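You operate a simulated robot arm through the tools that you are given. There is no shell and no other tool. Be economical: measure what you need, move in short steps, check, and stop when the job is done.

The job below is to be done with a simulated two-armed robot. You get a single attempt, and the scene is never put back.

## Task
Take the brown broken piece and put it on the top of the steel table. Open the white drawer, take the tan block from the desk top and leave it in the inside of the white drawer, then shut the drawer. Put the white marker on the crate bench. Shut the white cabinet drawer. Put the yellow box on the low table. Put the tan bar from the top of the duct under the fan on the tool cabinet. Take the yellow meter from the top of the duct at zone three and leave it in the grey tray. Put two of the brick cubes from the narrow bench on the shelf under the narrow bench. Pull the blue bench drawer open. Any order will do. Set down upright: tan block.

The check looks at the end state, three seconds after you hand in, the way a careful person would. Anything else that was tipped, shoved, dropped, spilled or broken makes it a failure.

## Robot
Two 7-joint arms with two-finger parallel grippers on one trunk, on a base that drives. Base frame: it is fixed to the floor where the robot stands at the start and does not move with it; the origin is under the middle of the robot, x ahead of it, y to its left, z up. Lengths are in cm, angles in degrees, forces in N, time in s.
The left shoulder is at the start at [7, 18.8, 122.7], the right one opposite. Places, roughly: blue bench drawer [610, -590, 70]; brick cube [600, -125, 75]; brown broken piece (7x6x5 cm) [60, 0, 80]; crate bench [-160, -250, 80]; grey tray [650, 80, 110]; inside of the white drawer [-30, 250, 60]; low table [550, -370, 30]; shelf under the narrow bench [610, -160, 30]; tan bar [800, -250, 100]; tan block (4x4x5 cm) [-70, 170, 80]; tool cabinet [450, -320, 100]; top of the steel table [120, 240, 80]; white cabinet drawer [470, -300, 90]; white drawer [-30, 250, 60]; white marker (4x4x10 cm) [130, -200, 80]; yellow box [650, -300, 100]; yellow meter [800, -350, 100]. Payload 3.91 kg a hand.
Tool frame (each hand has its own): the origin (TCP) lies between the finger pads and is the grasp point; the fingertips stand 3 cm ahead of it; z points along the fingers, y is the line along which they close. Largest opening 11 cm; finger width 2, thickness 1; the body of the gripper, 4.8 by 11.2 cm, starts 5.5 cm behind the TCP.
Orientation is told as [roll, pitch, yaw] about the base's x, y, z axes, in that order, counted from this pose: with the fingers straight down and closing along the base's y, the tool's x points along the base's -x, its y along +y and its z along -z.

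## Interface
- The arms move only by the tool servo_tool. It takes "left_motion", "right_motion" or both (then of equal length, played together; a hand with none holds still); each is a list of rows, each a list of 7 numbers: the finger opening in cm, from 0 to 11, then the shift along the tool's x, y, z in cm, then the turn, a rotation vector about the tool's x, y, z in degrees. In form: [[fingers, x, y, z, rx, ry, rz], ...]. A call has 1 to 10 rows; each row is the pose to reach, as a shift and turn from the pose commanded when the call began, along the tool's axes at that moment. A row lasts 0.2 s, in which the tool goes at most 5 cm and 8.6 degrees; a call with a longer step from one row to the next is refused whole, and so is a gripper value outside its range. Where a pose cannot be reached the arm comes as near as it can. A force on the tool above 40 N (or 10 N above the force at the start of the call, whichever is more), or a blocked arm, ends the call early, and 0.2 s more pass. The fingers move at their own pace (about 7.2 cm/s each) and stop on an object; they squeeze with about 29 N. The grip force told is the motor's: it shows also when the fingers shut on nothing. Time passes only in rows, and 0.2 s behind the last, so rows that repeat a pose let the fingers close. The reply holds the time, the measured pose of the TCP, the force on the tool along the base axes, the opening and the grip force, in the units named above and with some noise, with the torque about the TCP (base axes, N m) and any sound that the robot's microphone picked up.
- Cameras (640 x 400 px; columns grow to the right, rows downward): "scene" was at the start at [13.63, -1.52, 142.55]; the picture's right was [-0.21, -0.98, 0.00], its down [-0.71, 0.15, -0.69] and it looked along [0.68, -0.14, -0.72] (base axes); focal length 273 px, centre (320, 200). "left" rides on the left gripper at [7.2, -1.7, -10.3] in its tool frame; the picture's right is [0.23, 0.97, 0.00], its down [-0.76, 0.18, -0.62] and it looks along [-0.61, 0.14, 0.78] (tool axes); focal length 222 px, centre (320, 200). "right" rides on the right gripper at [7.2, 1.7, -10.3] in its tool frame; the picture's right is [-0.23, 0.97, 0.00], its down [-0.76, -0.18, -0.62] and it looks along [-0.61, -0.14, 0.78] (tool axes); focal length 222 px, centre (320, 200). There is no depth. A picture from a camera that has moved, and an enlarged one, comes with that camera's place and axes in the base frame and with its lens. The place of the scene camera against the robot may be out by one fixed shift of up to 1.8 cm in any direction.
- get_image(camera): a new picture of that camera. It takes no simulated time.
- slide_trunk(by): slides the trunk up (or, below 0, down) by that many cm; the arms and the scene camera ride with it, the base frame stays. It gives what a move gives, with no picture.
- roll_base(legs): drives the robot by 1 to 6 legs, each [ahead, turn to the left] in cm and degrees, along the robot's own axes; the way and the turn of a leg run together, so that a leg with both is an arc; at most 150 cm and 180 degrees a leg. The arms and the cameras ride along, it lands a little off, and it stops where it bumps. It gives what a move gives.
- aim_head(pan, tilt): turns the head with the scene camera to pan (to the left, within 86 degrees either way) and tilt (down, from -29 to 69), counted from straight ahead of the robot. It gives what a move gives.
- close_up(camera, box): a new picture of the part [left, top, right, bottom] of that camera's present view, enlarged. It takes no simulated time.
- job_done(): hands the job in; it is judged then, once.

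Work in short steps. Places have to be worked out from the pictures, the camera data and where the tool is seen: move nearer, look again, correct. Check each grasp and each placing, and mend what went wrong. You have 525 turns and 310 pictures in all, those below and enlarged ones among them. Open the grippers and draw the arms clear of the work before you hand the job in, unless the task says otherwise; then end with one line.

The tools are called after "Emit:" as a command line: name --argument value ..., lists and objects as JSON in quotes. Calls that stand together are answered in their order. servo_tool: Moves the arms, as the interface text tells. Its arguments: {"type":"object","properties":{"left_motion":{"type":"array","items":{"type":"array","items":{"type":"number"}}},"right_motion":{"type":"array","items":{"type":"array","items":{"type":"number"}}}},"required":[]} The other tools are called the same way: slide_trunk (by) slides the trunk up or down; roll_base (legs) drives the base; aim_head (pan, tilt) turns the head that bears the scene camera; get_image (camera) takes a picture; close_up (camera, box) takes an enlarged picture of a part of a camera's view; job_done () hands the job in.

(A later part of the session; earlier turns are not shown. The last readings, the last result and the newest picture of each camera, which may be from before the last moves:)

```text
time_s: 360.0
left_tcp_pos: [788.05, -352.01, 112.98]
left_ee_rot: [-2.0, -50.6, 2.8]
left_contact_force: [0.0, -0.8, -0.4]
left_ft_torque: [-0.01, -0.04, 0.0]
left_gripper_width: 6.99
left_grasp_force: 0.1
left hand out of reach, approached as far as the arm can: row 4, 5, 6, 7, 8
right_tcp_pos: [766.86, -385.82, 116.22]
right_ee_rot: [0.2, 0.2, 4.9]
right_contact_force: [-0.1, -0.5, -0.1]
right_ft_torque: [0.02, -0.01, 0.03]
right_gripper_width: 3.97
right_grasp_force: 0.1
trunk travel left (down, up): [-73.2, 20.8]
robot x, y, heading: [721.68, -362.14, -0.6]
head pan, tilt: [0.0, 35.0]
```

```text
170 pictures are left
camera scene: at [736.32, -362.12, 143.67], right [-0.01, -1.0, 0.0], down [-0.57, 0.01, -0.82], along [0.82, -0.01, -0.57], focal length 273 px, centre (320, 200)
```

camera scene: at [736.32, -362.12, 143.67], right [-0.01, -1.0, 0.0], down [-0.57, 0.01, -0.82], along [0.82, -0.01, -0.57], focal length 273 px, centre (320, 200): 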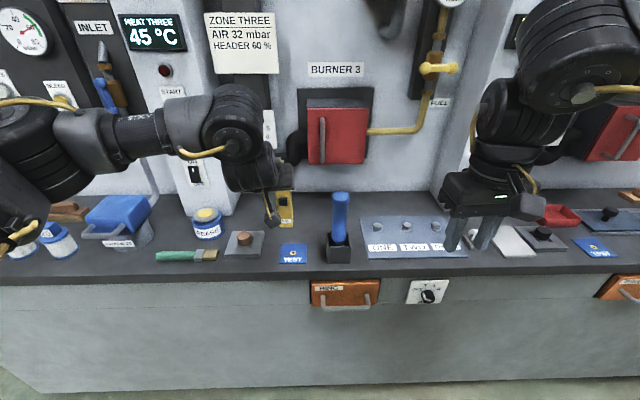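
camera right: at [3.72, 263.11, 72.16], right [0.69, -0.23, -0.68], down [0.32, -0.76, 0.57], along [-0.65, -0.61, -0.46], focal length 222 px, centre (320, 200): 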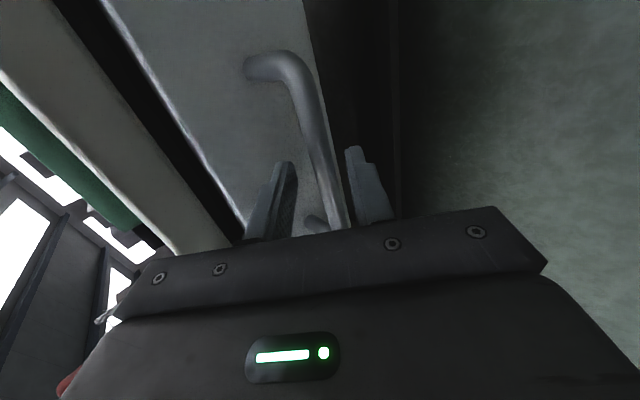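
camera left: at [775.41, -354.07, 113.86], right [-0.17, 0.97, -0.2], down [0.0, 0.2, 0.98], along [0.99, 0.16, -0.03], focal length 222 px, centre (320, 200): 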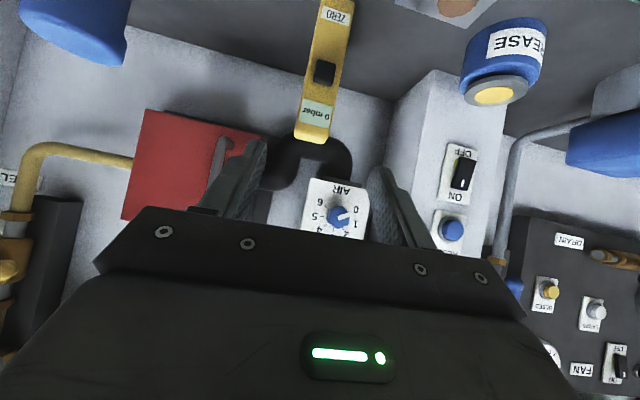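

Meter confirmed at y≈-352.7, z 93.5–107.5. I roll 5 cm closer for reach, then advance the fingers around it.

Emit:
roll_base --legs '[[4.5, 0]]'

Emit:
servo_tool --left_motion '[[7, 0.8, -0.7, 1, 0, 0, 0], [7, 1.6, -1.2, 3, 0, 0, 0], [7, 2.8, -1.2, 5, 0, 0, 0], [7, 4, -1.2, 7, 0, 0, 0], [7, 4.8, -1.2, 9, 0, 0, 0], [7, 5.4, -1.2, 10.5, 0, 0, 0]]'

Emit:
get_image --camera "left"

```text
time_s: 360.9
left_tcp_pos: [791.19, -352.03, 113.72]
left_ee_rot: [-1.9, -51.2, 2.8]
left_contact_force: [0.0, -0.2, 1.6]
left_ft_torque: [0.03, 0.02, 0.02]
left_gripper_width: 6.99
left_grasp_force: 0.1
right_tcp_pos: [770.17, -385.84, 116.87]
right_ee_rot: [0.1, -0.5, 5.0]
right_contact_force: [-1.9, -0.5, 1.0]
right_ft_torque: [0.0, -0.06, 0.02]
right_gripper_width: 4.0
right_grasp_force: 0.0
trunk travel left (down, up): [-73.2, 20.8]
robot x, y, heading: [726.4, -362.46, -0.7]
head pan, tilt: [0.0, 35.0]
```

```text
time_s: 362.3
left_tcp_pos: [797.01, -353.3, 102.18]
left_ee_rot: [-2.0, -50.6, 2.9]
left_contact_force: [-0.7, 0.2, -0.6]
left_ft_torque: [0.04, 0.03, -0.02]
left_gripper_width: 6.97
left_grasp_force: 0.1
right_tcp_pos: [771.29, -385.89, 116.36]
right_ee_rot: [0.1, 0.1, 5.1]
right_contact_force: [-0.1, 0.1, -0.8]
right_ft_torque: [0.01, 0.02, 0.01]
right_gripper_width: 4.03
right_grasp_force: 0.1
trunk travel left (down, up): [-73.2, 20.8]
robot x, y, heading: [726.2, -362.21, -0.9]
head pan, tilt: [0.0, 35.0]
```

```text
169 pictures are left
camera left: at [784.44, -355.26, 103.11], right [-0.17, 0.97, -0.2], down [0.0, 0.2, 0.98], along [0.99, 0.16, -0.03], focal length 222 px, centre (320, 200)
```

left: 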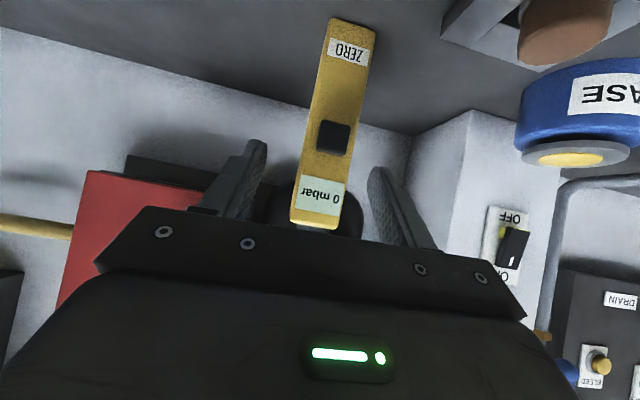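

The meter is farther back than thought (front ≈ x 805, top z≈105). I advance further to TCP ≈ (806, 99.5).

Emit:
servo_tool --left_motion '[[7, -1, 0, 2.2, 0, 0, 0], [7, -2, 0, 4.5, 0, 0, 0], [7, -3, 0, 6.8, 0, 0, 0], [7, -3.6, 0, 8.2, 0, 0, 0], [7, -3.6, 0, 8.2, 0, 0, 0]]'

Emit:
get_image --camera "left"

```text
time_s: 363.5
left_tcp_pos: [805.68, -353.13, 99.87]
left_ee_rot: [-2.1, -50.7, 2.9]
left_contact_force: [0.2, 0.4, -0.4]
left_ft_torque: [0.05, -0.01, -0.01]
left_gripper_width: 7.01
left_grasp_force: 0.2
right_tcp_pos: [771.11, -385.89, 116.34]
right_ee_rot: [0.2, 0.0, 5.2]
right_contact_force: [1.0, 0.5, 0.8]
right_ft_torque: [0.0, 0.05, 0.0]
right_gripper_width: 3.97
right_grasp_force: 0.0
trunk travel left (down, up): [-73.2, 20.8]
robot x, y, heading: [726.28, -362.07, -0.7]
head pan, tilt: [0.0, 35.0]
```

```text
168 pictures are left
camera left: at [793.04, -355.07, 100.91], right [-0.17, 0.97, -0.2], down [0.0, 0.2, 0.98], along [0.99, 0.16, -0.03], focal length 222 px, centre (320, 200)
```

left: 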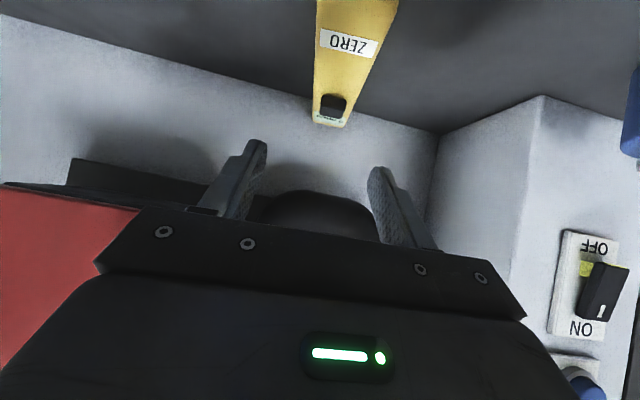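

The meter seems to have tipped back. I check the scene view.

Emit:
close_up --camera "scene" --box '[180, 80, 380, 260]'

Emit:
close_up --camera "left" --box '[240, 0, 440, 150]'

```text
2.22 times, centred on (280, 170) of scene
camera zoom: at [740.78, -362.18, 143.67], right [-0.01, -1.0, 0.0], down [-0.57, 0.01, -0.82], along [0.82, -0.01, -0.57], focal length 607 px, centre (409, 267)
```

zoom: 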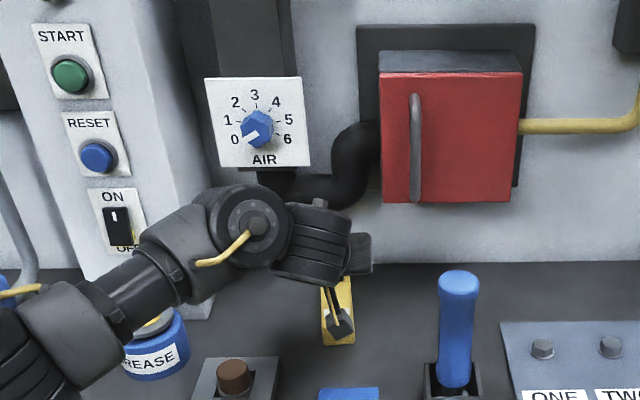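

```text
2.67 times, centred on (340, 75) of left
camera zoom: at [793.04, -355.07, 100.91], right [-0.17, 0.97, -0.2], down [0.0, 0.2, 0.98], along [0.99, 0.16, -0.03], focal length 592 px, centre (267, 533)
```

zoom: 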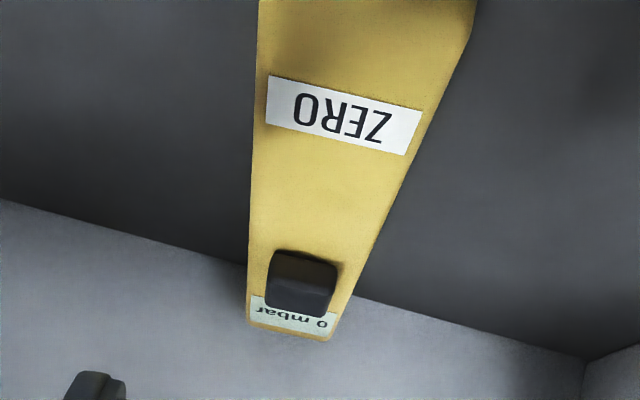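

The meter has toppled backward and lies flat, face up, from about (803,-353) to (819,-351). It's fine to pick it lying: I lower the fingers around its sides.

Emit:
servo_tool --left_motion '[[7, 1.7, 0, 1.4, 0, 0, 0], [7, 3.4, 0, 2.8, 0, 0, 0], [7, 4.6, 0, 3.8, 0, 0, 0], [7, 5.8, 0, 4.8, 0, 0, 0], [7, 5.8, 0, 4.8, 0, 0, 0]]'

Emit:
get_image --camera "left"

Emit:
close_up --camera "scene" --box '[180, 80, 380, 260]'

```text
time_s: 364.7
left_tcp_pos: [805.51, -353.54, 92.36]
left_ee_rot: [-2.0, -50.6, 2.9]
left_contact_force: [-0.2, -0.3, 0.0]
left_ft_torque: [-0.01, 0.0, 0.02]
left_gripper_width: 7.0
left_grasp_force: 0.2
right_tcp_pos: [771.1, -385.89, 116.33]
right_ee_rot: [0.2, 0.0, 5.1]
right_contact_force: [-0.1, -0.2, 0.3]
right_ft_torque: [0.05, 0.01, -0.02]
right_gripper_width: 4.0
right_grasp_force: 0.0
trunk travel left (down, up): [-73.2, 20.8]
robot x, y, heading: [726.27, -362.19, -0.9]
head pan, tilt: [0.0, 35.0]
```

```text
165 pictures are left
camera left: at [792.96, -355.58, 93.36], right [-0.17, 0.97, -0.2], down [0.0, 0.2, 0.98], along [0.99, 0.16, -0.03], focal length 222 px, centre (320, 200)
```

left: 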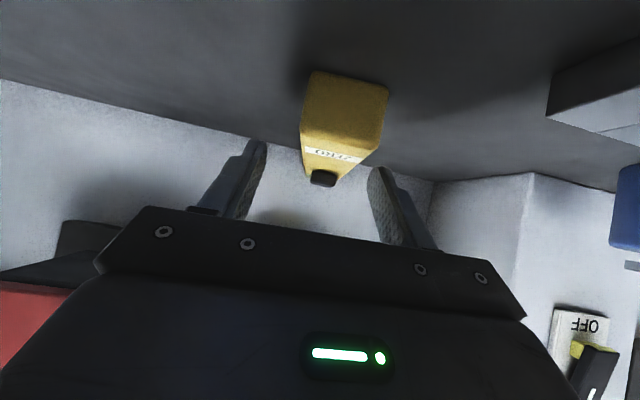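

```text
2.22 times, centred on (280, 170) of scene
camera zoom: at [740.78, -362.19, 143.67], right [-0.01, -1.0, 0.0], down [-0.57, 0.01, -0.82], along [0.82, -0.01, -0.57], focal length 607 px, centre (409, 267)
```

zoom: 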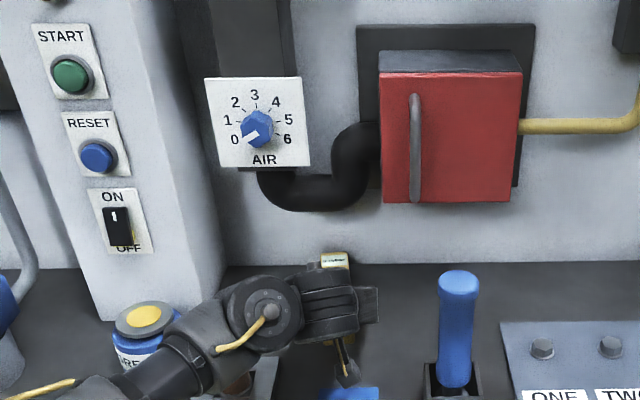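

Near end of the meter at x≈803.8, z 86.5–90.4. Shift +y 1 cm, forward 2, down 2.9, then close.

Emit:
servo_tool --left_motion '[[7, 0, 1, 0.5, 0, 0, 0], [7, 0.4, 1, 1.8, 0, 0, 0], [7, 0.95, 1, 3.3, 0, 0, 0], [5, 0.95, 1, 3.3, 0, 0, 0], [3, 0.95, 1, 3.3, 0, 0, 0], [2, 0.95, 1, 3.3, 0, 0, 0], [2, 0.95, 1, 3.3, 0, 0, 0]]'

Emit:
get_image --camera "left"

```text
time_s: 366.3
left_tcp_pos: [807.48, -352.35, 89.59]
left_ee_rot: [-2.0, -50.7, 2.8]
left_contact_force: [-0.6, -0.3, 0.0]
left_ft_torque: [0.05, -0.04, 0.04]
left_gripper_width: 4.59
left_grasp_force: 28.1
right_tcp_pos: [771.12, -385.85, 116.3]
right_ee_rot: [0.2, 0.0, 5.1]
right_contact_force: [0.1, 0.8, 0.1]
right_ft_torque: [0.0, 0.0, 0.0]
right_gripper_width: 3.99
right_grasp_force: 0.1
trunk travel left (down, up): [-73.2, 20.8]
robot x, y, heading: [726.0, -362.41, -0.8]
head pan, tilt: [0.0, 35.0]
```

```text
163 pictures are left
camera left: at [795.01, -354.46, 90.52], right [-0.17, 0.97, -0.2], down [0.0, 0.2, 0.98], along [0.99, 0.16, -0.03], focal length 222 px, centre (320, 200)
```

left: 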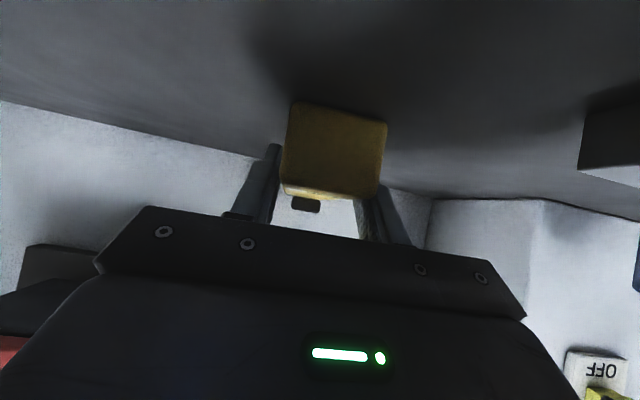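

Gripped (4.6 cm). Lift 4 cm, then draw back and up.

Emit:
servo_tool --left_motion '[[2, -1.5, 0, -1.3, 0, 0, 0], [2, -3.1, 0, -2.5, 0, 0, 0], [2, -2.5, 0, -6, 0, 0, 0], [2, -1.8, 0, -10, 0, 0, 0], [2, -1, 0, -14, 0, 0, 0], [2, -0.2, 0, -18, 0, 0, 0], [2, 0.6, 0, -22.8, 0, 0, 0]]'

Emit:
get_image --camera "scene"

```text
time_s: 367.9
left_tcp_pos: [789.37, -352.68, 103.75]
left_ee_rot: [-2.1, -50.6, 3.0]
left_contact_force: [-0.5, 0.3, -2.6]
left_ft_torque: [-0.03, 0.14, 0.01]
left_gripper_width: 4.57
left_grasp_force: 29.0
right_tcp_pos: [770.94, -385.9, 116.46]
right_ee_rot: [0.2, -0.1, 5.1]
right_contact_force: [-0.8, 0.2, 0.7]
right_ft_torque: [0.01, 0.01, -0.01]
right_gripper_width: 4.01
right_grasp_force: 0.1
trunk travel left (down, up): [-73.2, 20.8]
robot x, y, heading: [726.36, -362.05, -0.8]
head pan, tilt: [0.0, 35.0]
```

```text
162 pictures are left
camera scene: at [740.67, -362.21, 143.68], right [-0.01, -1.0, 0.0], down [-0.57, 0.01, -0.82], along [0.82, -0.01, -0.57], focal length 273 px, centre (320, 200)
```

scene: 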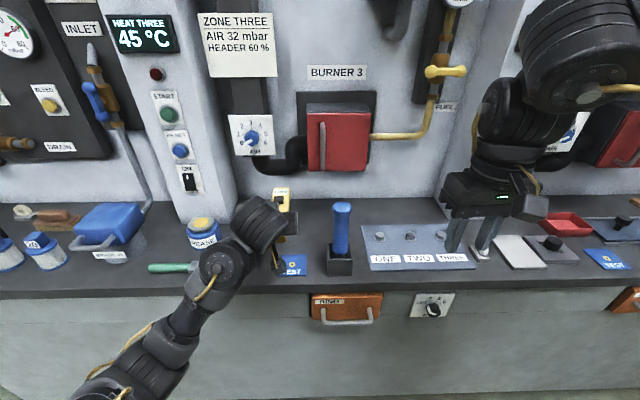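

Meter in hand, nothing else disturbed. Next the tan bar near (800,-250): tuck the left hand, back off and move north.

Emit:
servo_tool --left_motion '[[2, 1.2, 0, -3.5, 0, 0, 0], [2, 2.4, 0, -7, 0, 0, 0], [2, 3.6, 0, -10.5, 0, 0, 0], [2, 4.5, 0, -14, 0, 0, 0]]'

Emit:
roll_base --legs '[[-14, 0], [0, 90], [95, 0], [0, -90]]'

Emit:
get_image --camera "scene"

```text
time_s: 368.9
left_tcp_pos: [779.65, -352.15, 105.85]
left_ee_rot: [-2.2, -50.8, 2.8]
left_contact_force: [-0.7, -0.1, -2.0]
left_ft_torque: [0.01, 0.15, 0.01]
left_gripper_width: 4.57
left_grasp_force: 28.9
left hand out of reach, approached as far as the arm can: row 3, 4
right_tcp_pos: [771.13, -385.73, 116.34]
right_ee_rot: [0.1, -0.1, 5.1]
right_contact_force: [-0.8, -0.2, 0.4]
right_ft_torque: [0.0, -0.03, 0.03]
right_gripper_width: 4.02
right_grasp_force: 0.2
trunk travel left (down, up): [-73.2, 20.8]
robot x, y, heading: [726.04, -362.13, -0.9]
head pan, tilt: [0.0, 35.0]
```

```text
time_s: 382.3
left_tcp_pos: [770.39, -255.51, 105.89]
left_ee_rot: [-2.2, -50.7, 4.1]
left_contact_force: [0.2, 0.6, -1.5]
left_ft_torque: [-0.03, 0.15, -0.01]
left_gripper_width: 4.58
left_grasp_force: 28.7
right_tcp_pos: [762.48, -289.32, 116.32]
right_ee_rot: [0.1, 0.0, 6.3]
right_contact_force: [0.3, 0.6, -0.2]
right_ft_torque: [0.04, 0.0, -0.01]
right_gripper_width: 3.99
right_grasp_force: 0.0
trunk travel left (down, up): [-73.2, 20.8]
robot x, y, heading: [717.07, -266.34, 0.4]
head pan, tilt: [0.0, 35.0]
```

```text
161 pictures are left
camera scene: at [731.63, -266.31, 143.66], right [0.01, -1.0, 0.0], down [-0.57, -0.01, -0.82], along [0.82, 0.01, -0.57], focal length 273 px, centre (320, 200)
```

scene: 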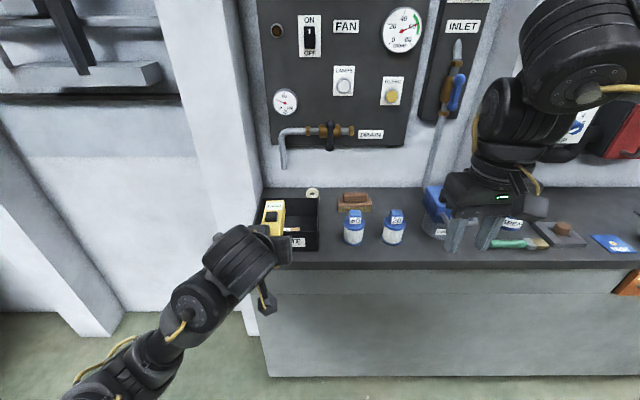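

Emit:
close_up --camera "scene" --box '[250, 170, 430, 270]'

```text
3.56 times, centred on (340, 220) of scene
camera zoom: at [731.63, -266.31, 143.66], right [0.01, -1.0, 0.0], down [-0.57, -0.01, -0.82], along [0.82, 0.01, -0.57], focal length 971 px, centre (249, 129)
```

zoom: 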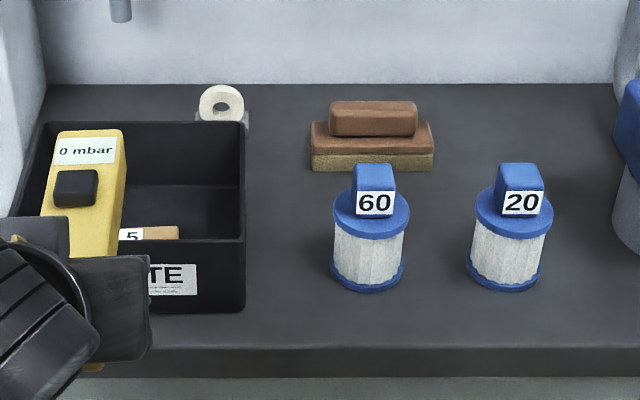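

A tan bar labelled "5" lies in the black box at the duct's end (y≈-252), matching the listed spot. I move north ~30 cm so the right hand faces it.

Emit:
roll_base --legs '[[0, 90], [28, 0], [0, -90]]'

Emit:
aim_head --pan -15 --tilt 42

Emit:
get_image --camera "scene"

Emit:
get_image --camera "right"

```text
time_s: 391.8
left_tcp_pos: [771.7, -230.05, 105.84]
left_ee_rot: [-2.1, -50.8, 1.2]
left_contact_force: [0.4, 0.4, -2.9]
left_ft_torque: [0.01, 0.09, 0.02]
left_gripper_width: 4.58
left_grasp_force: 29.3
right_tcp_pos: [762.12, -263.39, 116.3]
right_ee_rot: [0.2, 0.0, 3.4]
right_contact_force: [-0.5, 0.6, -0.2]
right_ft_torque: [-0.04, -0.01, 0.02]
right_gripper_width: 3.99
right_grasp_force: 0.0
trunk travel left (down, up): [-73.2, 20.8]
robot x, y, heading: [717.99, -238.43, -2.0]
head pan, tilt: [0.0, 35.0]
```

```text
time_s: 392.6
left_tcp_pos: [771.58, -230.05, 105.84]
left_ee_rot: [-2.0, -50.9, 1.2]
left_contact_force: [0.1, -0.4, -1.9]
left_ft_torque: [0.02, 0.17, 0.0]
left_gripper_width: 4.59
left_grasp_force: 28.7
right_tcp_pos: [762.01, -263.37, 116.26]
right_ee_rot: [0.2, 0.0, 3.3]
right_contact_force: [0.5, 0.4, 0.4]
right_ft_torque: [0.02, -0.01, -0.01]
right_gripper_width: 3.99
right_grasp_force: 0.2
trunk travel left (down, up): [-73.2, 20.8]
robot x, y, heading: [718.28, -238.39, -2.4]
head pan, tilt: [-15.0, 42.0]
```

```text
159 pictures are left
camera scene: at [731.71, -240.94, 142.62], right [-0.3, -0.95, 0.0], down [-0.64, 0.2, -0.74], along [0.71, -0.22, -0.67], focal length 273 px, centre (320, 200)
```

scene: 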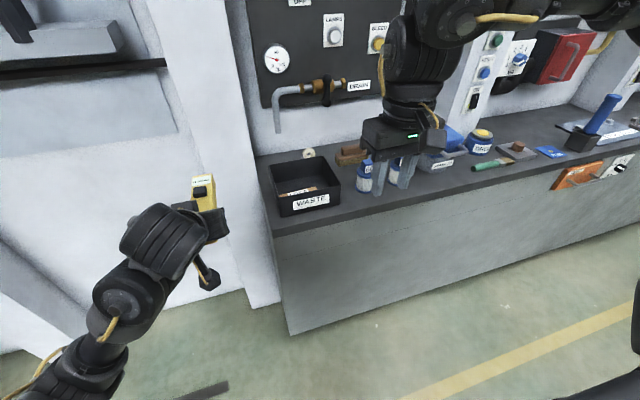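

```text
158 pictures are left
camera right: at [754.86, -261.99, 126.66], right [0.17, 0.99, 0.0], down [0.77, -0.13, 0.62], along [0.61, -0.1, -0.78], focal length 222 px, centre (320, 200)
```

right: 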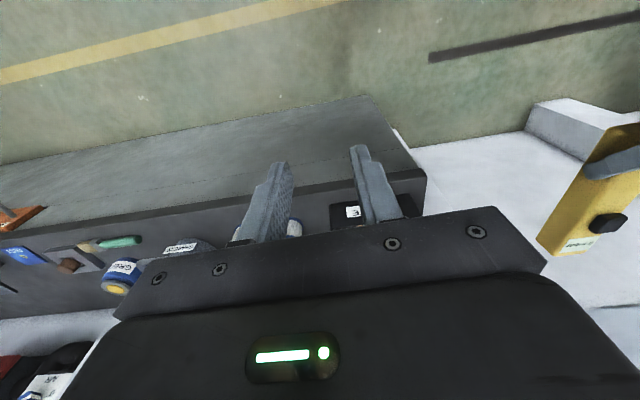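

Emit:
close_up --camera "scene" --box '[250, 140, 390, 230]'

```text
4.44 times, centred on (320, 185) of scene
camera zoom: at [731.71, -240.94, 142.62], right [-0.3, -0.95, 0.0], down [-0.64, 0.2, -0.74], along [0.71, -0.22, -0.67], focal length 1213 px, centre (320, 267)
```

zoom: 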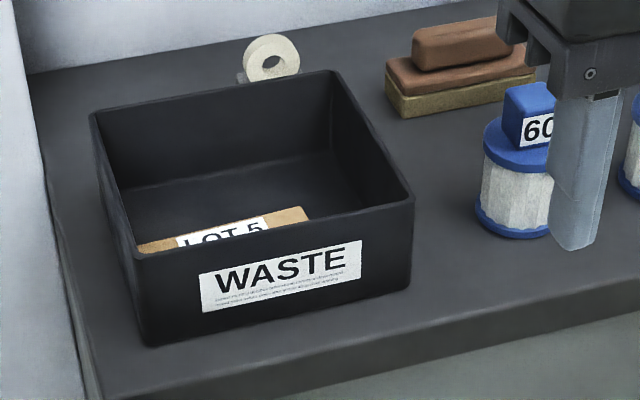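

A tan "LOT 5" bar lies in the tray at (≈790,-252) — this is the bar. I move the right hand to look in from above.

Emit:
servo_tool --right_motion '[[6, -2.5, 3.5, -1, 0, 0, 0], [6, -5, 7, -2, 0, 0, 0], [6, -8, 10.5, -3, 0, 0, 0], [6, -8, 10.5, -3, 0, 0, 0]]'

Emit:
get_image --camera "right"

```text
time_s: 393.6
left_tcp_pos: [771.69, -230.24, 105.81]
left_ee_rot: [-2.0, -50.9, 1.2]
left_contact_force: [-0.5, 0.5, -1.7]
left_ft_torque: [-0.03, 0.15, 0.03]
left_gripper_width: 4.57
left_grasp_force: 29.0
right_tcp_pos: [769.55, -252.42, 119.54]
right_ee_rot: [0.2, 0.1, 3.4]
right_contact_force: [-0.3, -0.1, 0.2]
right_ft_torque: [0.04, 0.0, 0.01]
right_gripper_width: 5.99
right_grasp_force: 0.0
trunk travel left (down, up): [-73.2, 20.8]
robot x, y, heading: [718.14, -238.41, -2.0]
head pan, tilt: [-15.0, 42.0]
```

```text
156 pictures are left
camera right: at [762.32, -251.02, 129.82], right [0.17, 0.99, 0.0], down [0.77, -0.13, 0.62], along [0.61, -0.1, -0.78], focal length 222 px, centre (320, 200)
```

right: 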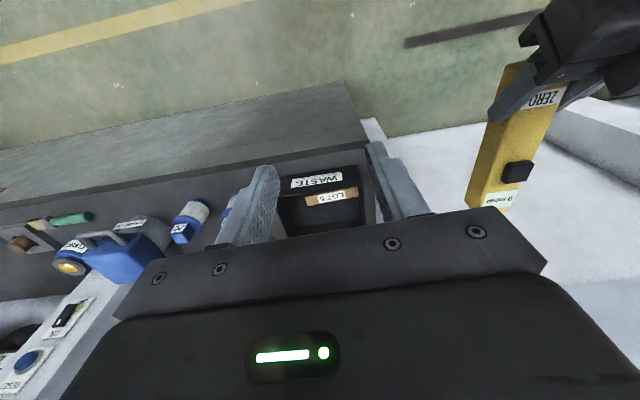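

Emit:
close_up --camera "right" --box '[270, 140, 390, 240]'

```text
4.00 times, centred on (330, 190) of right
camera zoom: at [762.32, -251.02, 129.82], right [0.17, 0.99, 0.0], down [0.77, -0.13, 0.62], along [0.61, -0.1, -0.78], focal length 888 px, centre (280, 240)
```

zoom: 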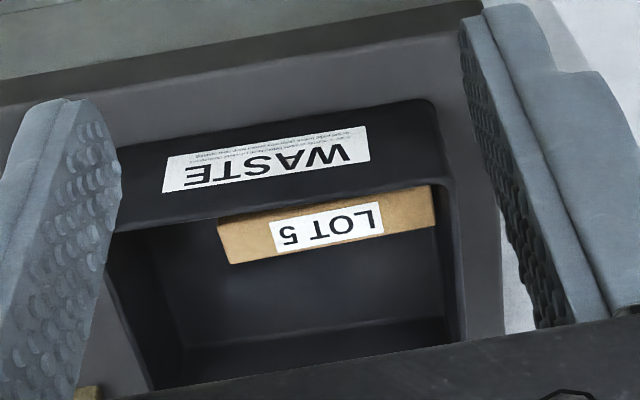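

Bar: y −259…−247, x ≈789–794, against the tray's front wall, so there's no room for a finger in front of it. I'll first drag it back by pressing closed fingertips on top. Roll 7 cm closer for reach.

Emit:
roll_base --legs '[[7, 0]]'

Emit:
servo_tool --right_motion '[[3, -3, -0.5, 2, 0, 0, 0], [0, -6, -1, 4, 0, 0, 0], [0, -9, -1, 7, 0, 0, 0], [0, -12, -1, 10, 0, 0, 0], [0, -14.2, -1, 13, 0, 0, 0], [0, -14.2, -1, 16, 0, 0, 0], [0, -14.2, -1, 19, 0, 0, 0], [0, -14.2, -1, 21, 0, 0, 0]]'

Emit:
get_image --camera "right"

```text
time_s: 394.6
left_tcp_pos: [777.78, -230.15, 106.34]
left_ee_rot: [-2.2, -51.4, 1.3]
left_contact_force: [-1.0, -0.6, -2.0]
left_ft_torque: [0.0, 0.11, -0.02]
left_gripper_width: 4.56
left_grasp_force: 28.7
right_tcp_pos: [775.48, -252.43, 120.18]
right_ee_rot: [0.1, -0.6, 3.6]
right_contact_force: [-0.2, -0.4, 0.4]
right_ft_torque: [0.03, -0.06, 0.0]
right_gripper_width: 6.01
right_grasp_force: 0.0
trunk travel left (down, up): [-73.2, 20.8]
robot x, y, heading: [724.86, -238.67, -2.2]
head pan, tilt: [-15.0, 42.0]
```

```text
time_s: 396.4
left_tcp_pos: [778.61, -230.29, 105.96]
left_ee_rot: [-2.1, -50.8, 1.2]
left_contact_force: [0.5, -0.5, -1.9]
left_ft_torque: [-0.02, 0.1, -0.01]
left_gripper_width: 4.58
left_grasp_force: 29.2
right_tcp_pos: [790.83, -252.59, 98.58]
right_ee_rot: [0.1, -0.1, 3.4]
right_contact_force: [0.2, -0.1, 0.7]
right_ft_torque: [0.0, -0.02, 0.0]
right_gripper_width: 0.01
right_grasp_force: 29.6
trunk travel left (down, up): [-73.2, 20.8]
robot x, y, heading: [725.22, -238.94, -2.4]
head pan, tilt: [-15.0, 42.0]
```

```text
154 pictures are left
camera right: at [783.52, -251.14, 108.9], right [0.17, 0.99, 0.0], down [0.77, -0.13, 0.62], along [0.62, -0.1, -0.78], focal length 222 px, centre (320, 200)
```

right: 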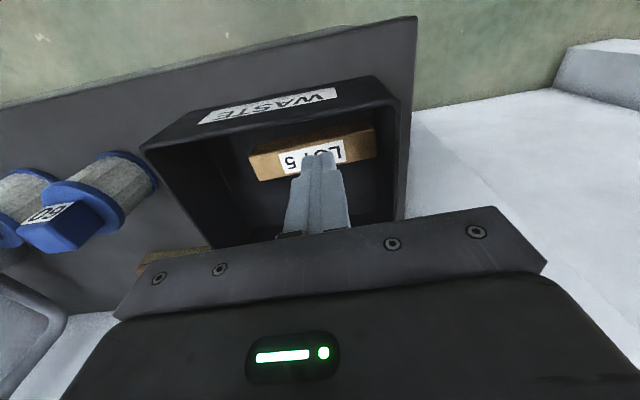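

Emit:
close_up --camera "right" --box '[200, 80, 420, 240]'

```text
2.50 times, centred on (310, 160) of right
camera zoom: at [783.52, -251.14, 108.9], right [0.17, 0.99, 0.0], down [0.77, -0.13, 0.62], along [0.62, -0.1, -0.78], focal length 555 px, centre (345, 300)
```

zoom: 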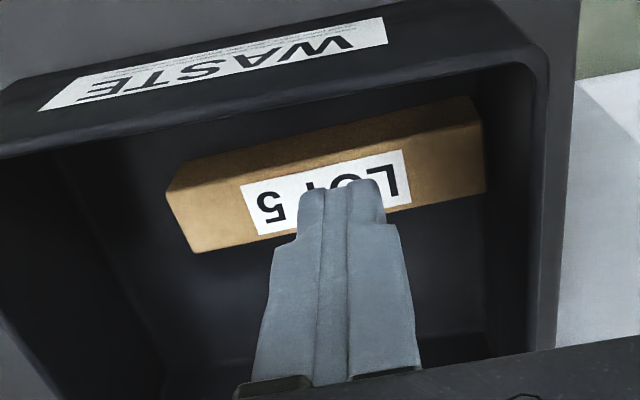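

There is a ~3 cm gap in front of the bar (bar x≈792–795.3). So a direct grip closing along x works: raise and turn the hand 90°.

Emit:
servo_tool --right_motion '[[2, 0, 0, -4, 0, 0, 0], [4, 0, 0, -8, 0, 0, 0], [6, 0, 0, -12, 0, 0, -6], [6, 0, 0, -12, 0, 0, -14], [6, 0, 0, -12, 0, 0, -22], [6, 0, 0, -12, 0, 0, -30], [6, 0, 0, -12, 0, 0, -38], [6, 0, 0, -12, 0, 0, -46], [6, 0, 0, -12, 0, 0, -54], [6, 0, 0, -12, 0, 0, -62]]'

Emit:
servo_tool --right_motion '[[6, 0, 0, 0, 0, 0, -8], [6, 0, 0, 0, 0, 0, -16], [6, 0, 0, 0, 0, 0, -24], [6, 0, 0, 0, 0, 0, -24.6], [6, 0, 0, 0, 0, 0, -24.6]]'

Emit:
get_image --camera "right"

```text
time_s: 398.6
left_tcp_pos: [778.7, -230.22, 105.82]
left_ee_rot: [-2.1, -50.7, 1.2]
left_contact_force: [0.8, -0.5, -1.8]
left_ft_torque: [0.03, 0.16, 0.01]
left_gripper_width: 4.56
left_grasp_force: 28.6
right_tcp_pos: [790.7, -252.52, 110.55]
right_ee_rot: [0.0, -0.3, 65.5]
right_contact_force: [-0.1, 0.6, -0.3]
right_ft_torque: [-0.04, -0.04, -0.01]
right_gripper_width: 6.02
right_grasp_force: 0.1
trunk travel left (down, up): [-73.2, 20.8]
robot x, y, heading: [725.09, -238.93, -2.2]
head pan, tilt: [-15.0, 42.0]
```

```text
time_s: 399.8
left_tcp_pos: [778.6, -230.19, 105.89]
left_ee_rot: [-2.1, -50.8, 1.1]
left_contact_force: [0.8, -1.1, -2.0]
left_ft_torque: [0.0, 0.13, 0.02]
left_gripper_width: 4.55
left_grasp_force: 29.1
right_tcp_pos: [790.61, -252.67, 110.57]
right_ee_rot: [-0.1, -0.2, 90.2]
right_contact_force: [-0.1, -0.9, 0.3]
right_ft_torque: [-0.03, 0.01, -0.01]
right_gripper_width: 5.98
right_grasp_force: 0.0
trunk travel left (down, up): [-73.2, 20.8]
robot x, y, heading: [724.78, -238.89, -2.3]
head pan, tilt: [-15.0, 42.0]
```

```text
152 pictures are left
camera right: at [789.08, -259.82, 120.89], right [-0.97, 0.22, 0.0], down [0.17, 0.76, 0.63], along [0.14, 0.61, -0.78], focal length 222 px, centre (320, 200)
```

right: 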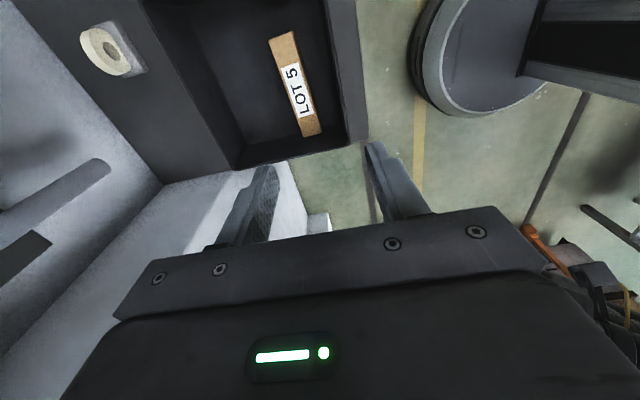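

Bar centre (793.5,-253.5) aligned with y. Move over it and descend to z≈97, check.

Emit:
servo_tool --right_motion '[[6, 0.8, -2.9, 2, 0, 0, 0], [6, 0.8, -2.9, 5, 0, 0, 0], [6, 0.8, -2.9, 8, 0, 0, 0], [6, 0.8, -2.9, 11, 0, 0, 0], [6, 0.8, -2.9, 13.5, 0, 0, 0], [6, 0.8, -2.9, 13.5, 0, 0, 0]]'

Emit:
close_up --camera "right" --box '[200, 40, 440, 240]'

```text
time_s: 401.2
left_tcp_pos: [778.63, -230.27, 105.79]
left_ee_rot: [-2.1, -50.9, 1.2]
left_contact_force: [0.5, 0.1, -2.3]
left_ft_torque: [0.02, 0.12, -0.04]
left_gripper_width: 4.57
left_grasp_force: 28.8
right_tcp_pos: [793.61, -253.58, 97.08]
right_ee_rot: [0.0, -0.1, 90.1]
right_contact_force: [0.3, 0.7, 0.2]
right_ft_torque: [-0.01, 0.0, -0.01]
right_gripper_width: 6.0
right_grasp_force: 0.1
right hand out of reach, approached as far as the arm can: row 1
trunk travel left (down, up): [-73.2, 20.8]
robot x, y, heading: [725.11, -238.49, -2.2]
head pan, tilt: [-15.0, 42.0]
```

```text
2.00 times, centred on (320, 140) of right
camera zoom: at [792.04, -260.63, 107.42], right [-0.97, 0.23, 0.0], down [0.17, 0.76, 0.63], along [0.14, 0.61, -0.78], focal length 444 px, centre (320, 320)
```

zoom: 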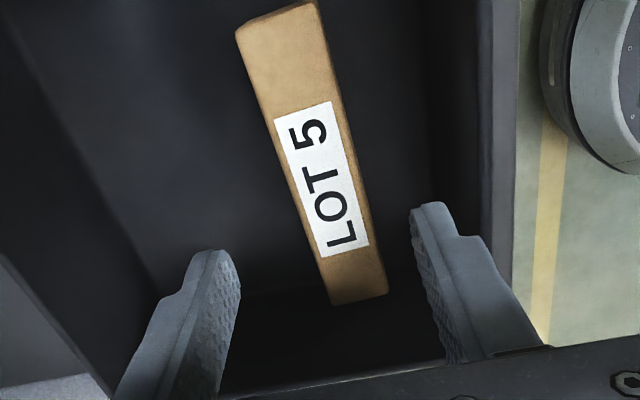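

Emit:
servo_tool --right_motion '[[6, 0, 0, 2, 0, 0, 0], [6, 0, 0, 4, 0, 0, 0], [6, 0, 0, 5.5, 0, 0, 0], [6, 0, 0, 6.3, 0, 0, 0], [3, 0, 0, 6.3, 0, 0, 0], [1.5, 0, 0, 6.3, 0, 0, 0], [1.5, 0, 0, 6.3, 0, 0, 0], [1.5, 0, 0, 6.3, 0, 0, 0]]'

Emit:
get_image --camera "right"

```text
time_s: 403.0
left_tcp_pos: [778.66, -230.24, 105.87]
left_ee_rot: [-2.2, -50.8, 1.1]
left_contact_force: [0.3, 0.2, -2.3]
left_ft_torque: [0.03, 0.15, 0.01]
left_gripper_width: 4.56
left_grasp_force: 29.0
right_tcp_pos: [793.66, -253.4, 90.72]
right_ee_rot: [-0.1, -0.2, 90.1]
right_contact_force: [-0.2, -0.1, 0.4]
right_ft_torque: [0.05, -0.02, -0.04]
right_gripper_width: 2.93
right_grasp_force: 28.7
trunk travel left (down, up): [-73.2, 20.8]
robot x, y, heading: [724.66, -238.79, -2.3]
head pan, tilt: [-15.0, 42.0]
```

```text
150 pictures are left
camera right: at [791.99, -260.54, 101.1], right [-0.97, 0.22, 0.0], down [0.17, 0.76, 0.63], along [0.14, 0.61, -0.78], focal length 222 px, centre (320, 200)
```

right: 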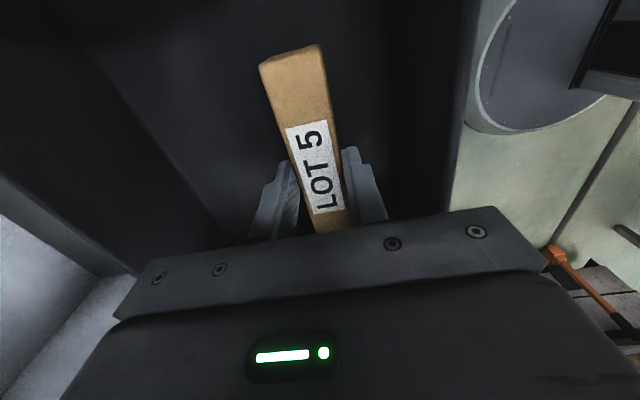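

Gripped (2.9 cm). Lift and draw back.

Emit:
servo_tool --right_motion '[[1.5, 0, 0, -3, 0, 0, 0], [1.5, 0, 0, -7, 0, 0, 0], [1.5, 0, 0, -11, 0, 0, 0], [1.5, 0, 0, -15, 0, 0, 0], [1.5, 0, 0, -19, 0, 0, 0], [1.5, 0, 4, -21, 0, 0, 0], [1.5, 0.5, 8, -21, 0, 0, 0], [1.5, 1, 12, -21, 0, 0, 0], [1.5, 2, 16, -21, 0, 0, 0], [1.5, 3, 20, -21, 0, 0, 0]]'

Emit:
roll_base --legs '[[-15, 0]]'

Emit:
get_image --camera "scene"

```text
time_s: 405.2
left_tcp_pos: [778.54, -230.39, 105.89]
left_ee_rot: [-2.0, -50.9, 1.1]
left_contact_force: [-0.6, 0.0, -2.0]
left_ft_torque: [0.02, 0.13, 0.05]
left_gripper_width: 4.58
left_grasp_force: 29.4
right_tcp_pos: [773.37, -257.08, 112.09]
right_ee_rot: [-0.2, -0.2, 90.0]
right_contact_force: [-0.5, 0.3, -0.5]
right_ft_torque: [0.06, -0.05, -0.01]
right_gripper_width: 2.89
right_grasp_force: 28.8
right hand out of reach, approached as far as the arm can: row 5
trunk travel left (down, up): [-73.2, 20.8]
robot x, y, heading: [725.02, -238.2, -2.4]
head pan, tilt: [-15.0, 42.0]
```

```text
time_s: 406.6
left_tcp_pos: [763.64, -229.76, 105.88]
left_ee_rot: [-2.1, -50.8, 1.3]
left_contact_force: [-0.2, 1.3, -2.8]
left_ft_torque: [-0.01, 0.16, 0.0]
left_gripper_width: 4.6
left_grasp_force: 28.7
right_tcp_pos: [758.59, -256.37, 111.83]
right_ee_rot: [0.0, -0.3, 90.2]
right_contact_force: [-0.4, 0.6, -0.6]
right_ft_torque: [-0.01, -0.02, -0.01]
right_gripper_width: 2.93
right_grasp_force: 28.9
trunk travel left (down, up): [-73.2, 20.8]
robot x, y, heading: [709.8, -238.09, -2.5]
head pan, tilt: [-15.0, 42.0]
```

```text
149 pictures are left
camera scene: at [723.83, -240.61, 142.59], right [-0.3, -0.95, 0.0], down [-0.64, 0.2, -0.74], along [0.71, -0.22, -0.67], focal length 273 px, centre (320, 200)
```

scene: 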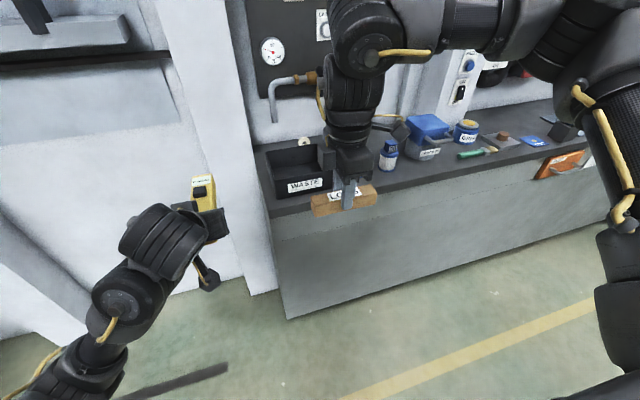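

Both in hand. I turn north to find the grey tray near (650,80).

Emit:
roll_base --legs '[[-10, 0], [0, 105]]'

Emit:
aim_head --pan 0 --tilt 15

Emit:
get_image --camera "scene"

```text
time_s: 412.1
left_tcp_pos: [678.74, -187.62, 105.83]
left_ee_rot: [-2.1, -50.8, 105.0]
left_contact_force: [-0.2, -0.2, -2.6]
left_ft_torque: [-0.13, -0.04, 0.0]
left_gripper_width: 4.59
left_grasp_force: 28.7
right_tcp_pos: [705.94, -186.14, 111.91]
right_ee_rot: [-0.1, -0.3, -166.0]
right_contact_force: [-0.4, -0.3, -0.7]
right_ft_torque: [-0.02, 0.02, 0.02]
right_gripper_width: 2.9
right_grasp_force: 29.0
trunk travel left (down, up): [-73.2, 20.8]
robot x, y, heading: [699.92, -237.58, 101.6]
head pan, tilt: [-15.0, 42.0]
```

```text
time_s: 413.0
left_tcp_pos: [678.81, -187.53, 105.92]
left_ee_rot: [-2.1, -50.8, 105.0]
left_contact_force: [-0.1, -0.2, -1.0]
left_ft_torque: [-0.13, -0.07, -0.01]
left_gripper_width: 4.59
left_grasp_force: 28.5
right_tcp_pos: [705.91, -186.15, 111.76]
right_ee_rot: [0.0, -0.2, -166.1]
right_contact_force: [0.2, 0.2, -1.2]
right_ft_torque: [0.0, -0.02, 0.02]
right_gripper_width: 2.94
right_grasp_force: 28.7
trunk travel left (down, up): [-73.2, 20.8]
robot x, y, heading: [700.03, -237.26, 101.4]
head pan, tilt: [0.0, 15.0]
```

```text
148 pictures are left
camera scene: at [697.65, -223.4, 146.85], right [0.98, 0.2, 0.0], down [0.05, -0.25, -0.97], along [-0.19, 0.95, -0.26], focal length 273 px, centre (320, 200)
```

scene: 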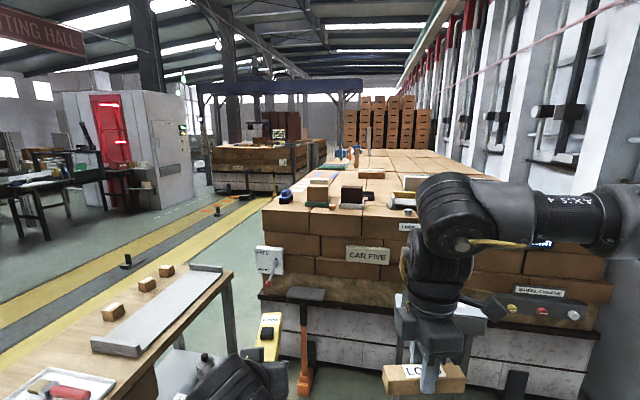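

Emit:
close_up --camera "scene" --box '[260, 120, 460, 250]'

Emit:
close_up --camera "scene" --box '[0, 230, 260, 400]'

```text
3.08 times, centred on (360, 185) of scene
camera zoom: at [697.65, -223.4, 146.85], right [0.98, 0.2, 0.0], down [0.05, -0.25, -0.97], along [-0.19, 0.95, -0.26], focal length 840 px, centre (197, 246)
```

zoom: 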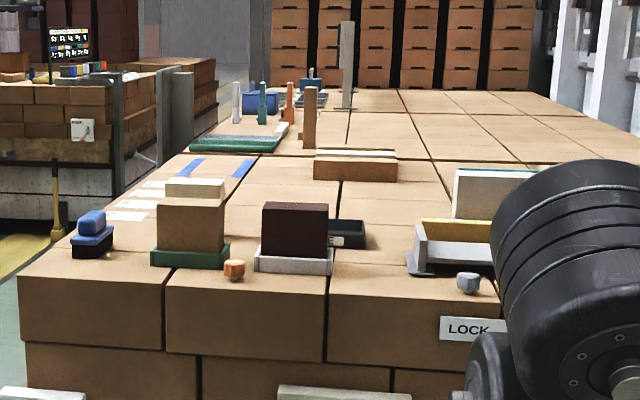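

```text
2.35 times, centred on (130, 315) of scene
camera zoom: at [697.65, -223.4, 146.85], right [0.98, 0.2, 0.0], down [0.05, -0.25, -0.97], along [-0.19, 0.95, -0.26], focal length 642 px, centre (767, -71)
```

zoom: 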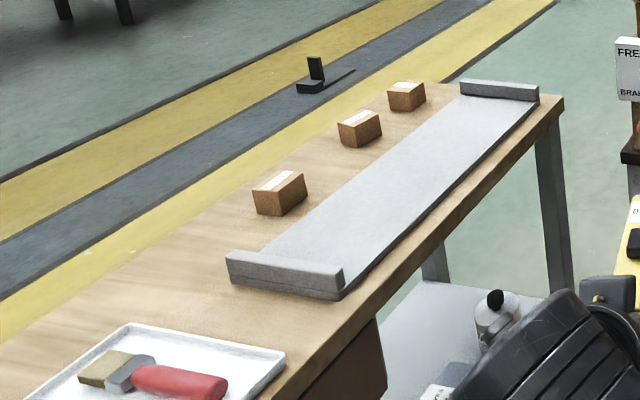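

Car Five carries several trays; the listed spot (650,80) is on its west edge, so I approach from the lane west of the narrow bench. I turn west and look at the passage.

Emit:
roll_base --legs '[[0, 80]]'

Emit:
aim_head --pan 0 --tilt 25

Emit:
get_image --camera "scene"

```text
time_s: 416.9
left_tcp_pos: [646.96, -250.79, 105.81]
left_ee_rot: [-2.2, -50.7, -173.7]
left_contact_force: [0.0, 0.4, -1.4]
left_ft_torque: [0.02, -0.14, 0.03]
left_gripper_width: 4.55
left_grasp_force: 29.1
right_tcp_pos: [649.68, -223.83, 111.82]
right_ee_rot: [-0.1, -0.2, -84.8]
right_contact_force: [-0.3, 0.1, -1.4]
right_ft_torque: [0.01, -0.01, -0.02]
right_gripper_width: 2.93
right_grasp_force: 29.0
trunk travel left (down, up): [-73.2, 20.8]
robot x, y, heading: [699.97, -237.42, -177.1]
head pan, tilt: [0.0, 15.0]
```

```text
time_s: 417.6
left_tcp_pos: [647.05, -250.74, 105.91]
left_ee_rot: [-2.1, -50.9, -173.6]
left_contact_force: [0.9, 0.0, -1.5]
left_ft_torque: [-0.02, -0.18, -0.01]
left_gripper_width: 4.58
left_grasp_force: 28.4
right_tcp_pos: [649.77, -223.83, 111.79]
right_ee_rot: [-0.1, -0.2, -84.9]
right_contact_force: [-0.2, 0.0, -0.7]
right_ft_torque: [-0.01, -0.02, -0.02]
right_gripper_width: 2.96
right_grasp_force: 29.2
trunk travel left (down, up): [-73.2, 20.8]
robot x, y, heading: [699.82, -237.74, -177.3]
head pan, tilt: [0.0, 25.0]
```

```text
145 pictures are left
camera scene: at [686.25, -238.22, 145.24], right [-0.05, 1.0, 0.0], down [0.42, 0.02, -0.91], along [-0.91, -0.04, -0.42], focal length 273 px, centre (320, 200)
```

scene: 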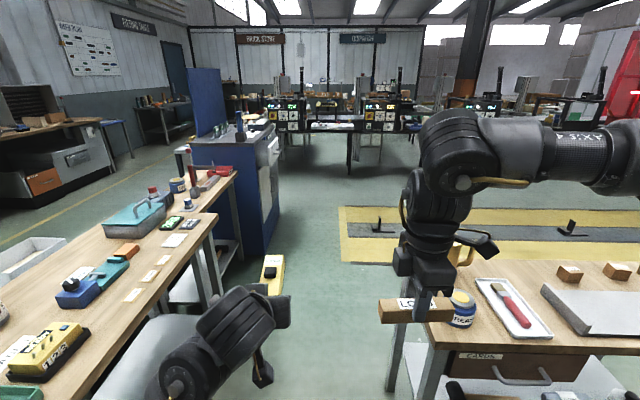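

Emit:
close_up --camera "scene" --box '[170, 60, 330, 260]'

```text
2.00 times, centred on (250, 160) of scene
camera zoom: at [686.25, -238.22, 145.24], right [-0.05, 1.0, 0.0], down [0.42, 0.02, -0.91], along [-0.91, -0.04, -0.42], focal length 546 px, centre (460, 280)
```

zoom: 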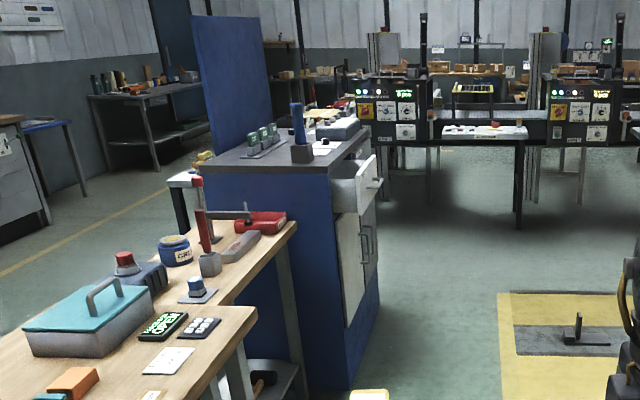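

The white drawer sticks out of the tool cabinet's north face. I drive through the gap to about (482,-215) and face the cabinet (heading −90°).

Emit:
roll_base --legs '[[0, 3], [130, 0], [0, -28], [95, 0]]'

Emit:
roll_base --legs '[[0, 110]]'

Emit:
aim_head --pan 0 --tilt 30

Emit:
get_image --camera "scene"

```text
time_s: 430.3
left_tcp_pos: [431.47, -207.51, 105.99]
left_ee_rot: [-2.2, -50.7, 162.4]
left_contact_force: [-0.4, 0.3, -2.6]
left_ft_torque: [-0.02, -0.15, 0.0]
left_gripper_width: 4.58
left_grasp_force: 28.7
right_tcp_pos: [444.88, -183.88, 111.91]
right_ee_rot: [0.0, -0.2, -108.8]
right_contact_force: [-0.2, -0.1, -0.6]
right_ft_torque: [0.0, 0.0, 0.01]
right_gripper_width: 2.93
right_grasp_force: 29.1
trunk travel left (down, up): [-73.2, 20.8]
robot x, y, heading: [484.95, -217.19, 158.7]
head pan, tilt: [0.0, 25.0]
```

```text
time_s: 435.3
left_tcp_pos: [494.28, -270.51, 105.9]
left_ee_rot: [-2.1, -50.8, -87.8]
left_contact_force: [0.8, -0.4, -1.9]
left_ft_torque: [0.14, -0.02, -0.01]
left_gripper_width: 4.58
left_grasp_force: 29.0
right_tcp_pos: [467.38, -265.77, 111.89]
right_ee_rot: [0.0, -0.3, 1.2]
right_contact_force: [0.2, 0.2, -1.6]
right_ft_torque: [-0.04, -0.02, 0.02]
right_gripper_width: 2.92
right_grasp_force: 28.8
trunk travel left (down, up): [-73.2, 20.8]
robot x, y, heading: [484.82, -217.01, -91.2]
head pan, tilt: [0.0, 25.0]
```

```text
time_s: 436.0
left_tcp_pos: [494.36, -270.43, 105.95]
left_ee_rot: [-2.1, -50.8, -87.6]
left_contact_force: [0.6, -0.1, -3.3]
left_ft_torque: [0.13, -0.01, 0.0]
left_gripper_width: 4.56
left_grasp_force: 29.4
right_tcp_pos: [467.52, -265.84, 111.94]
right_ee_rot: [-0.1, -0.3, 1.2]
right_contact_force: [-0.6, 0.0, -0.7]
right_ft_torque: [0.04, 0.0, 0.02]
right_gripper_width: 2.91
right_grasp_force: 28.5
trunk travel left (down, up): [-73.2, 20.8]
robot x, y, heading: [484.9, -216.99, -91.2]
head pan, tilt: [0.0, 30.0]
```

```text
143 pictures are left
camera scene: at [485.32, -230.9, 144.44], right [-1.0, 0.02, 0.0], down [0.01, 0.5, -0.87], along [-0.02, -0.87, -0.5], focal length 273 px, centre (320, 200)
```

scene: 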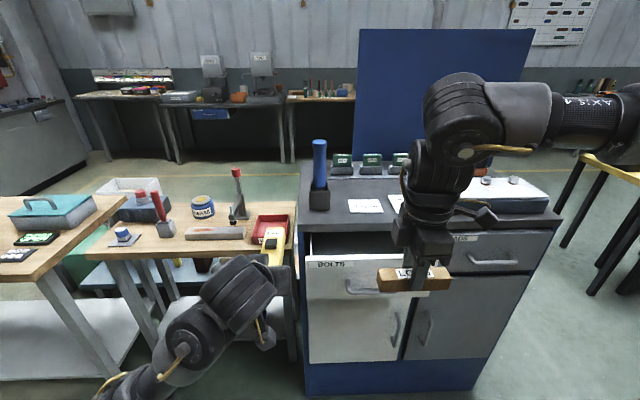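

Emit:
get_image --camera "right"

Emit:
close_up --camera "scene" --box '[290, 130, 580, 320]'

```text
142 pictures are left
camera right: at [460.27, -264.16, 122.22], right [0.21, 0.98, 0.0], down [0.76, -0.16, 0.63], along [0.61, -0.13, -0.78], focal length 222 px, centre (320, 200)
```

right: 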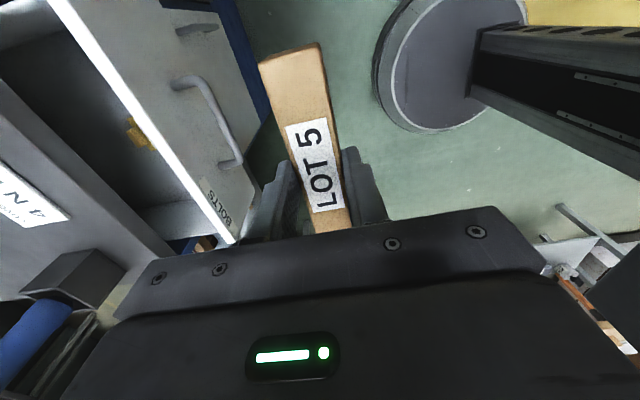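

```text
2.11 times, centred on (435, 225) of scene
camera zoom: at [485.32, -230.9, 144.44], right [-1.0, 0.02, 0.0], down [0.01, 0.5, -0.87], along [-0.02, -0.87, -0.5], focal length 575 px, centre (78, 147)
```

zoom: 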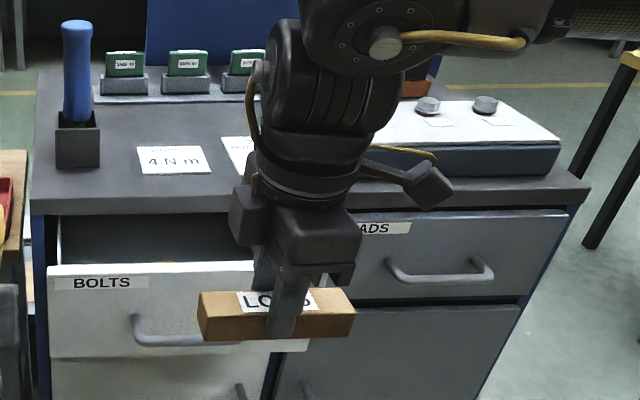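

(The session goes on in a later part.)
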